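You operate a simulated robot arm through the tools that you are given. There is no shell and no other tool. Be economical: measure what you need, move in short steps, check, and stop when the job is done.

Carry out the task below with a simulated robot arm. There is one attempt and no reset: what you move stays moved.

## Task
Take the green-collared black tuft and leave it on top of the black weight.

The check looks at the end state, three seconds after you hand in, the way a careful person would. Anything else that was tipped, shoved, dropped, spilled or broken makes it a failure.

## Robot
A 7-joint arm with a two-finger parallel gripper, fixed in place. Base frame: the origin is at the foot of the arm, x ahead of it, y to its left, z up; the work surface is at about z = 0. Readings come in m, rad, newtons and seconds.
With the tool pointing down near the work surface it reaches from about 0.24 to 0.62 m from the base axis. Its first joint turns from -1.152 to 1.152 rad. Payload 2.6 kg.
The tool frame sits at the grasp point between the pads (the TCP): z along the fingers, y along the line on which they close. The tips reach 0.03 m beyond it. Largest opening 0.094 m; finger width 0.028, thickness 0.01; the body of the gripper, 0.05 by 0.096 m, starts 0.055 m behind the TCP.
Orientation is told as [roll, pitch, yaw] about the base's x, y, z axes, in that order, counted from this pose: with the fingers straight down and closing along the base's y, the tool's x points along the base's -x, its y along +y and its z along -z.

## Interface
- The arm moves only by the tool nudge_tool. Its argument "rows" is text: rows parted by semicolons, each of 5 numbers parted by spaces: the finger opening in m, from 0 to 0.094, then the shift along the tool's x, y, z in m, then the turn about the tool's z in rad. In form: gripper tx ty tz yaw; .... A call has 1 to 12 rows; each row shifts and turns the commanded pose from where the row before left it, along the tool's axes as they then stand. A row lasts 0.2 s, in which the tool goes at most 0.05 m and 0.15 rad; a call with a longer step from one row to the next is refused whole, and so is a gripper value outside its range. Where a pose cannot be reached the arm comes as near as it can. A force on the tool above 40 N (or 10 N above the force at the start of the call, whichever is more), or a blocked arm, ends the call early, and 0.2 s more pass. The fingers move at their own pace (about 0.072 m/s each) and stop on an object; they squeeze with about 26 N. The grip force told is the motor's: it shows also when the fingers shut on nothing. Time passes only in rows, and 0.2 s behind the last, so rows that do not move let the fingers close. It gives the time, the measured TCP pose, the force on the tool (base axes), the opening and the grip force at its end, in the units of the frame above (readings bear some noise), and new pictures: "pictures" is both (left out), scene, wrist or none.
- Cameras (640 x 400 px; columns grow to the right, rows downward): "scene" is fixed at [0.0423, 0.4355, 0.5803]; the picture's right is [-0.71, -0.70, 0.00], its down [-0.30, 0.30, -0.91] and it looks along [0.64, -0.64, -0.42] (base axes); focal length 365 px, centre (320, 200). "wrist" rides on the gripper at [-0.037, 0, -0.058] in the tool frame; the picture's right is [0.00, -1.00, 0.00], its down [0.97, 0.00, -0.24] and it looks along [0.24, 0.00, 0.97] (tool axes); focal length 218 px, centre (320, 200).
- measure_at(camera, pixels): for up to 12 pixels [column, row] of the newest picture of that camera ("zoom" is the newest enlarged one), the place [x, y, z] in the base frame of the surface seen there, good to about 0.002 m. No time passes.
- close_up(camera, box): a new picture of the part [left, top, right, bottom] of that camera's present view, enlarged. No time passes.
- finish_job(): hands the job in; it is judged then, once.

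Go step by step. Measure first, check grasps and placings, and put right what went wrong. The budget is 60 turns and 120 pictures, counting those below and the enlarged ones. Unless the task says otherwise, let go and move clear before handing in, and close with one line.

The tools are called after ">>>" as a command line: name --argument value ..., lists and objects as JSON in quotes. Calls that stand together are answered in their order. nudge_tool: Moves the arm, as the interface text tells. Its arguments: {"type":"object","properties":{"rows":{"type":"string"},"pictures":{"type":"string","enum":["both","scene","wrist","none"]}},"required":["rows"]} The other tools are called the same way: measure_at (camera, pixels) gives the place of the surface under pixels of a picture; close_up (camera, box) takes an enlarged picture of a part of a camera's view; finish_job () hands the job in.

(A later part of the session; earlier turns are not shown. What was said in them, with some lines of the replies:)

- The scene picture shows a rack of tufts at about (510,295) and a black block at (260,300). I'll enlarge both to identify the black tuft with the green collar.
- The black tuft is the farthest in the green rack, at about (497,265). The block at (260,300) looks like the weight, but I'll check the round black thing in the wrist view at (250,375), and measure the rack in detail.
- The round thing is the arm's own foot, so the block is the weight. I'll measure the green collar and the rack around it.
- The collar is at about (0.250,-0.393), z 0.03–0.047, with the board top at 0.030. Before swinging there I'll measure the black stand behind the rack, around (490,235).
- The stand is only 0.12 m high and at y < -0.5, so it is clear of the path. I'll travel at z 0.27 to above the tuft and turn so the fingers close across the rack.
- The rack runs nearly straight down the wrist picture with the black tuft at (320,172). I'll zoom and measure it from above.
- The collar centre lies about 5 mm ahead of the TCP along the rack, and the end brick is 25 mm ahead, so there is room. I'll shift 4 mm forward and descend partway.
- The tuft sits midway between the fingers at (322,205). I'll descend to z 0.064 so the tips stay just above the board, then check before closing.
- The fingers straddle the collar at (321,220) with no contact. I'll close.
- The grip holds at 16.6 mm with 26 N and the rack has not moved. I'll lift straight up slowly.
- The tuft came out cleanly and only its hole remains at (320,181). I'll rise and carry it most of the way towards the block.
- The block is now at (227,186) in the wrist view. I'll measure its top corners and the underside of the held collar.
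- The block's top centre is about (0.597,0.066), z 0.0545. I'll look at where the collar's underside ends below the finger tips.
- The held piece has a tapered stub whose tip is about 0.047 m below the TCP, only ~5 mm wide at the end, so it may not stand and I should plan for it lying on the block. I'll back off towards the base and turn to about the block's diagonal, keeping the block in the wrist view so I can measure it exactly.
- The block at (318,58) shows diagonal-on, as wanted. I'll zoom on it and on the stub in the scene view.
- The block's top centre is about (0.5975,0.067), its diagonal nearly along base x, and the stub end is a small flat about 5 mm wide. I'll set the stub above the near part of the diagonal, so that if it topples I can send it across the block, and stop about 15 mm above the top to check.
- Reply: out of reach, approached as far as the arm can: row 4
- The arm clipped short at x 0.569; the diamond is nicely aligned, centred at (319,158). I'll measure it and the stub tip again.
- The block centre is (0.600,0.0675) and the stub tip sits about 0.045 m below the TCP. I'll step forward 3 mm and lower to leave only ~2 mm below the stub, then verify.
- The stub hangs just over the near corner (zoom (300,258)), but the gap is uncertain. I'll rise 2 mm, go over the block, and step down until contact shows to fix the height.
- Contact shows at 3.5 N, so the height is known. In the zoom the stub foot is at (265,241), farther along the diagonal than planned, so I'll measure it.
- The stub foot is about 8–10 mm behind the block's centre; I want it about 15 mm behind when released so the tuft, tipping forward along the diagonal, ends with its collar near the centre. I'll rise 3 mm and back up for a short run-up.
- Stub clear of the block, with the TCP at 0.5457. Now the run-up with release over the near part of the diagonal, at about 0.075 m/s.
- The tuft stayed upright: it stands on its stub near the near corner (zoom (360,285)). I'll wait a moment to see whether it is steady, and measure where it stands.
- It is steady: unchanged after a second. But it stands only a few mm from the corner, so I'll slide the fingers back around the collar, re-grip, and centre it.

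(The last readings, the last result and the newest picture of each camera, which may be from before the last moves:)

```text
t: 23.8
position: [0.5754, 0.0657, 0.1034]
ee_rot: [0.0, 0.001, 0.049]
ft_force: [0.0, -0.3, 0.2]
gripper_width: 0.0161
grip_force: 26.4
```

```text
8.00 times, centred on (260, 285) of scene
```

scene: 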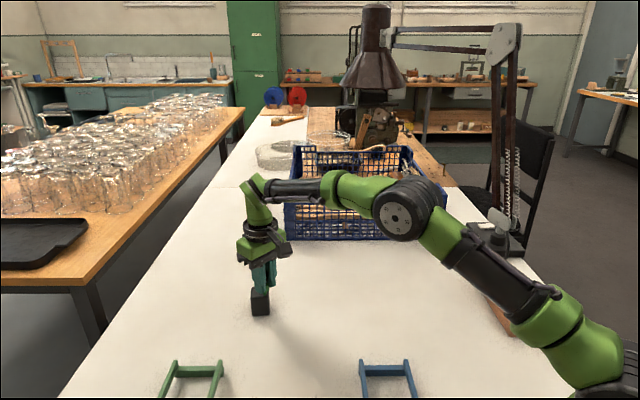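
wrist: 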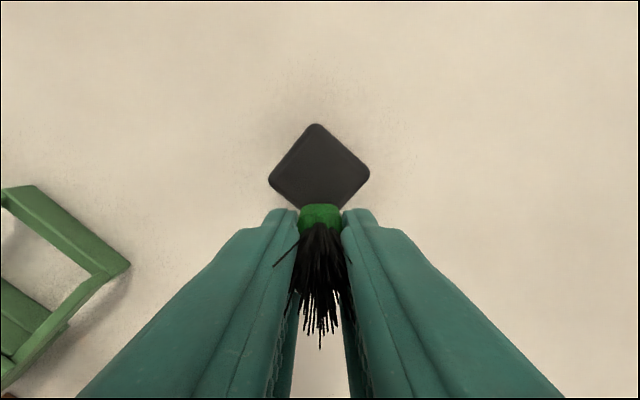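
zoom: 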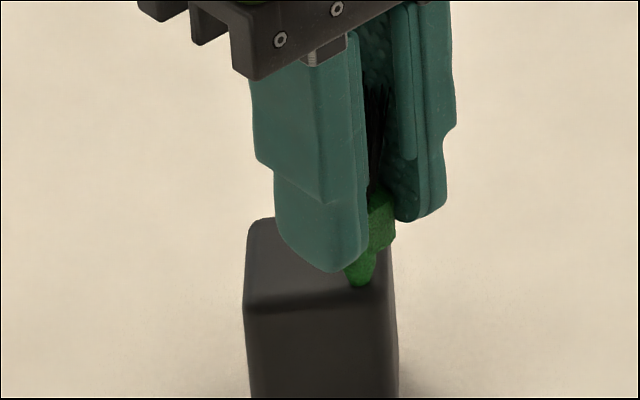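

Re-gripped cleanly in place. I'll lift 3 mm, move 14 mm forward to the centre, and lower back to just above the top.

>>> nudge_tool --rows "0 0 0 -0.003 0; 0 -0.007 0 0 0; 0 -0.007 0 0 0; 0 0 0 0 0; 0 0 0 0.002 0; 0 0 0 0 0; 0 0 0 0 0"

>>> nudge_tool --rows "0 0 0 0.001 0; 0 0 0 0 0" --pictures "none"

>>> close_up --camera "scene" --box '[220, 260, 300, 310]'

```text
t: 25.4
position: [0.5899, 0.0657, 0.1037]
ee_rot: [0.002, 0.001, 0.046]
ft_force: [0.4, -0.2, -0.2]
gripper_width: 0.0163
grip_force: 26.8
```

scene: 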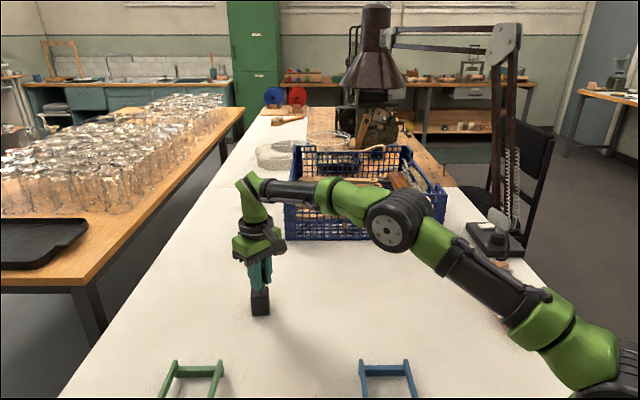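
wrist: 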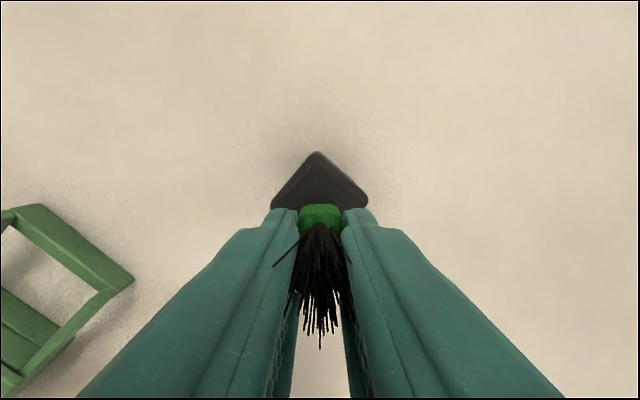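

```text
t: 26.0
position: [0.5906, 0.066, 0.1029]
ee_rot: [0.001, 0.001, 0.045]
ft_force: [0.0, -0.3, 2.7]
gripper_width: 0.0165
grip_force: 25.7
```

```text
8.00 times, centred on (260, 285) of scene
```

zoom: 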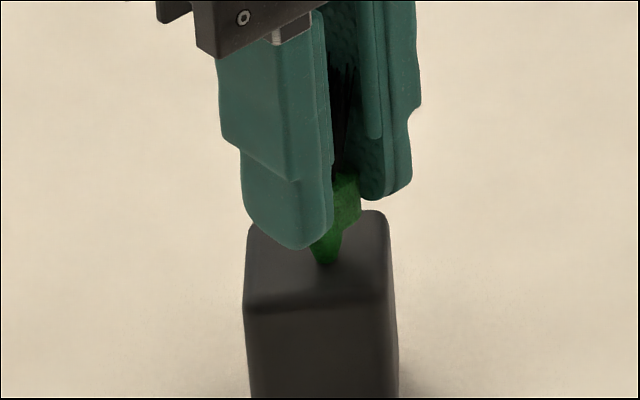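

The stub foot at zoom (325,262) is at the middle of the block top, with light contact (2.7 N). I'll open gently at rest and watch.

>>> nudge_tool --rows "0.018 0 0 0 0; 0.021 0 0 0 0; 0.026 0 0 0 0; 0.034 0 0 0 0; 0.045 0 0 0 0; 0.05 0 0 0 0; 0.05 0 0 0 0"

>>> close_up --camera "scene" --box '[220, 260, 300, 310]'

```text
t: 27.6
position: [0.5897, 0.0667, 0.1026]
ee_rot: [0.002, 0.0, 0.046]
ft_force: [0.2, 0.2, -0.2]
gripper_width: 0.0499
grip_force: 0.2
```

scene: 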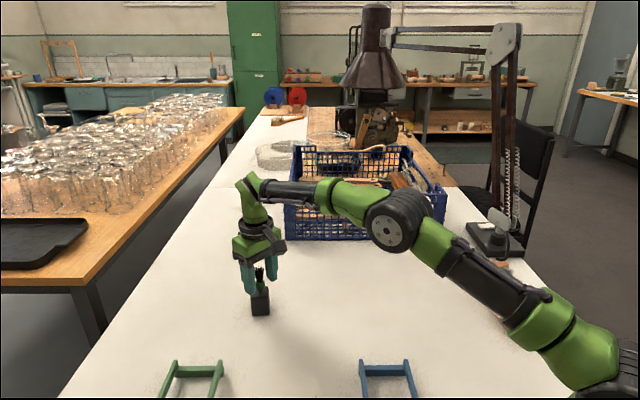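
wrist: 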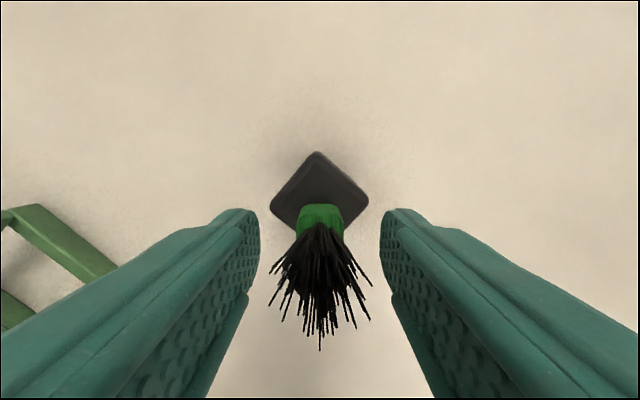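

```text
8.00 times, centred on (260, 285) of scene
```

zoom: 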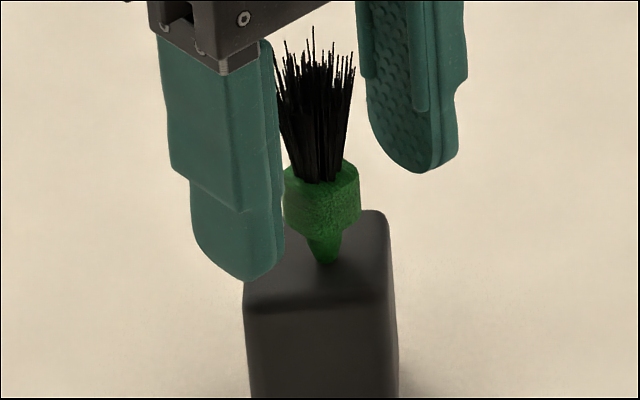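

It stands upright at the centre, clear of both fingers. I'll retreat straight up and slowly with a wide opening.

>>> nudge_tool --rows "0.06 0 0 0 0; 0.06 0 0 -0.01 0; 0.06 0 0 -0.015 0; 0.06 0 0 -0.02 0; 0.06 0 0 -0.02 0; 0.06 0 0 -0.03 0; 0.06 0.02 0 -0.03 0; 0.06 0.03 0 0 0; 0.06 0.03 0 0 0; 0.06 0 0 0 0; 0.06 0 0 0 0"

>>> close_up --camera "scene" --box '[220, 260, 300, 310]'

```text
t: 30.0
position: [0.5097, 0.0638, 0.2266]
ee_rot: [0.0, -0.001, 0.046]
ft_force: [0.2, -0.7, -0.3]
gripper_width: 0.0602
grip_force: 0.1
```

scene: 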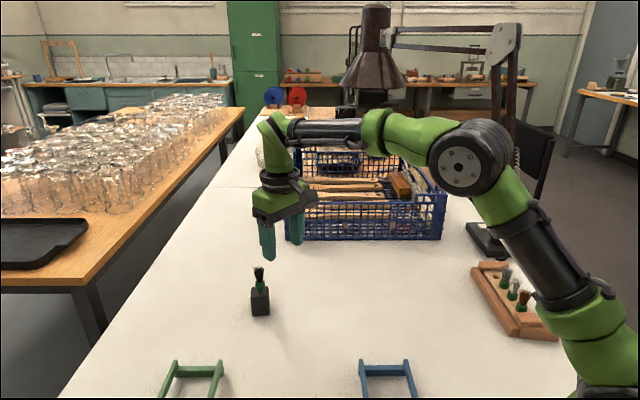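
wrist: 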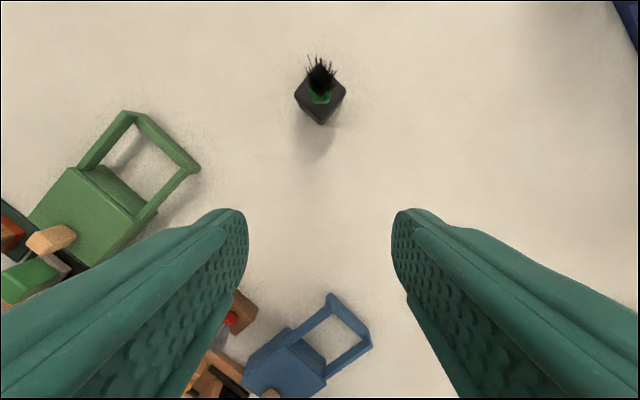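

```text
8.00 times, centred on (260, 285) of scene
```

zoom: 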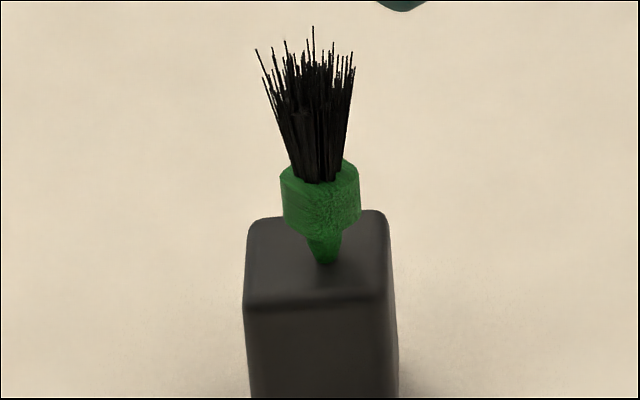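

The tuft stands steady at the centre of the black block at (260,285). The block and rack are undisturbed and the gripper is clear, so I'm handing in.

>>> finish_job

```text
The job is handed in.
```

The green-collared black tuft is standing upright in the middle of the black weight's top, and I let go and moved the gripper clear before handing in.
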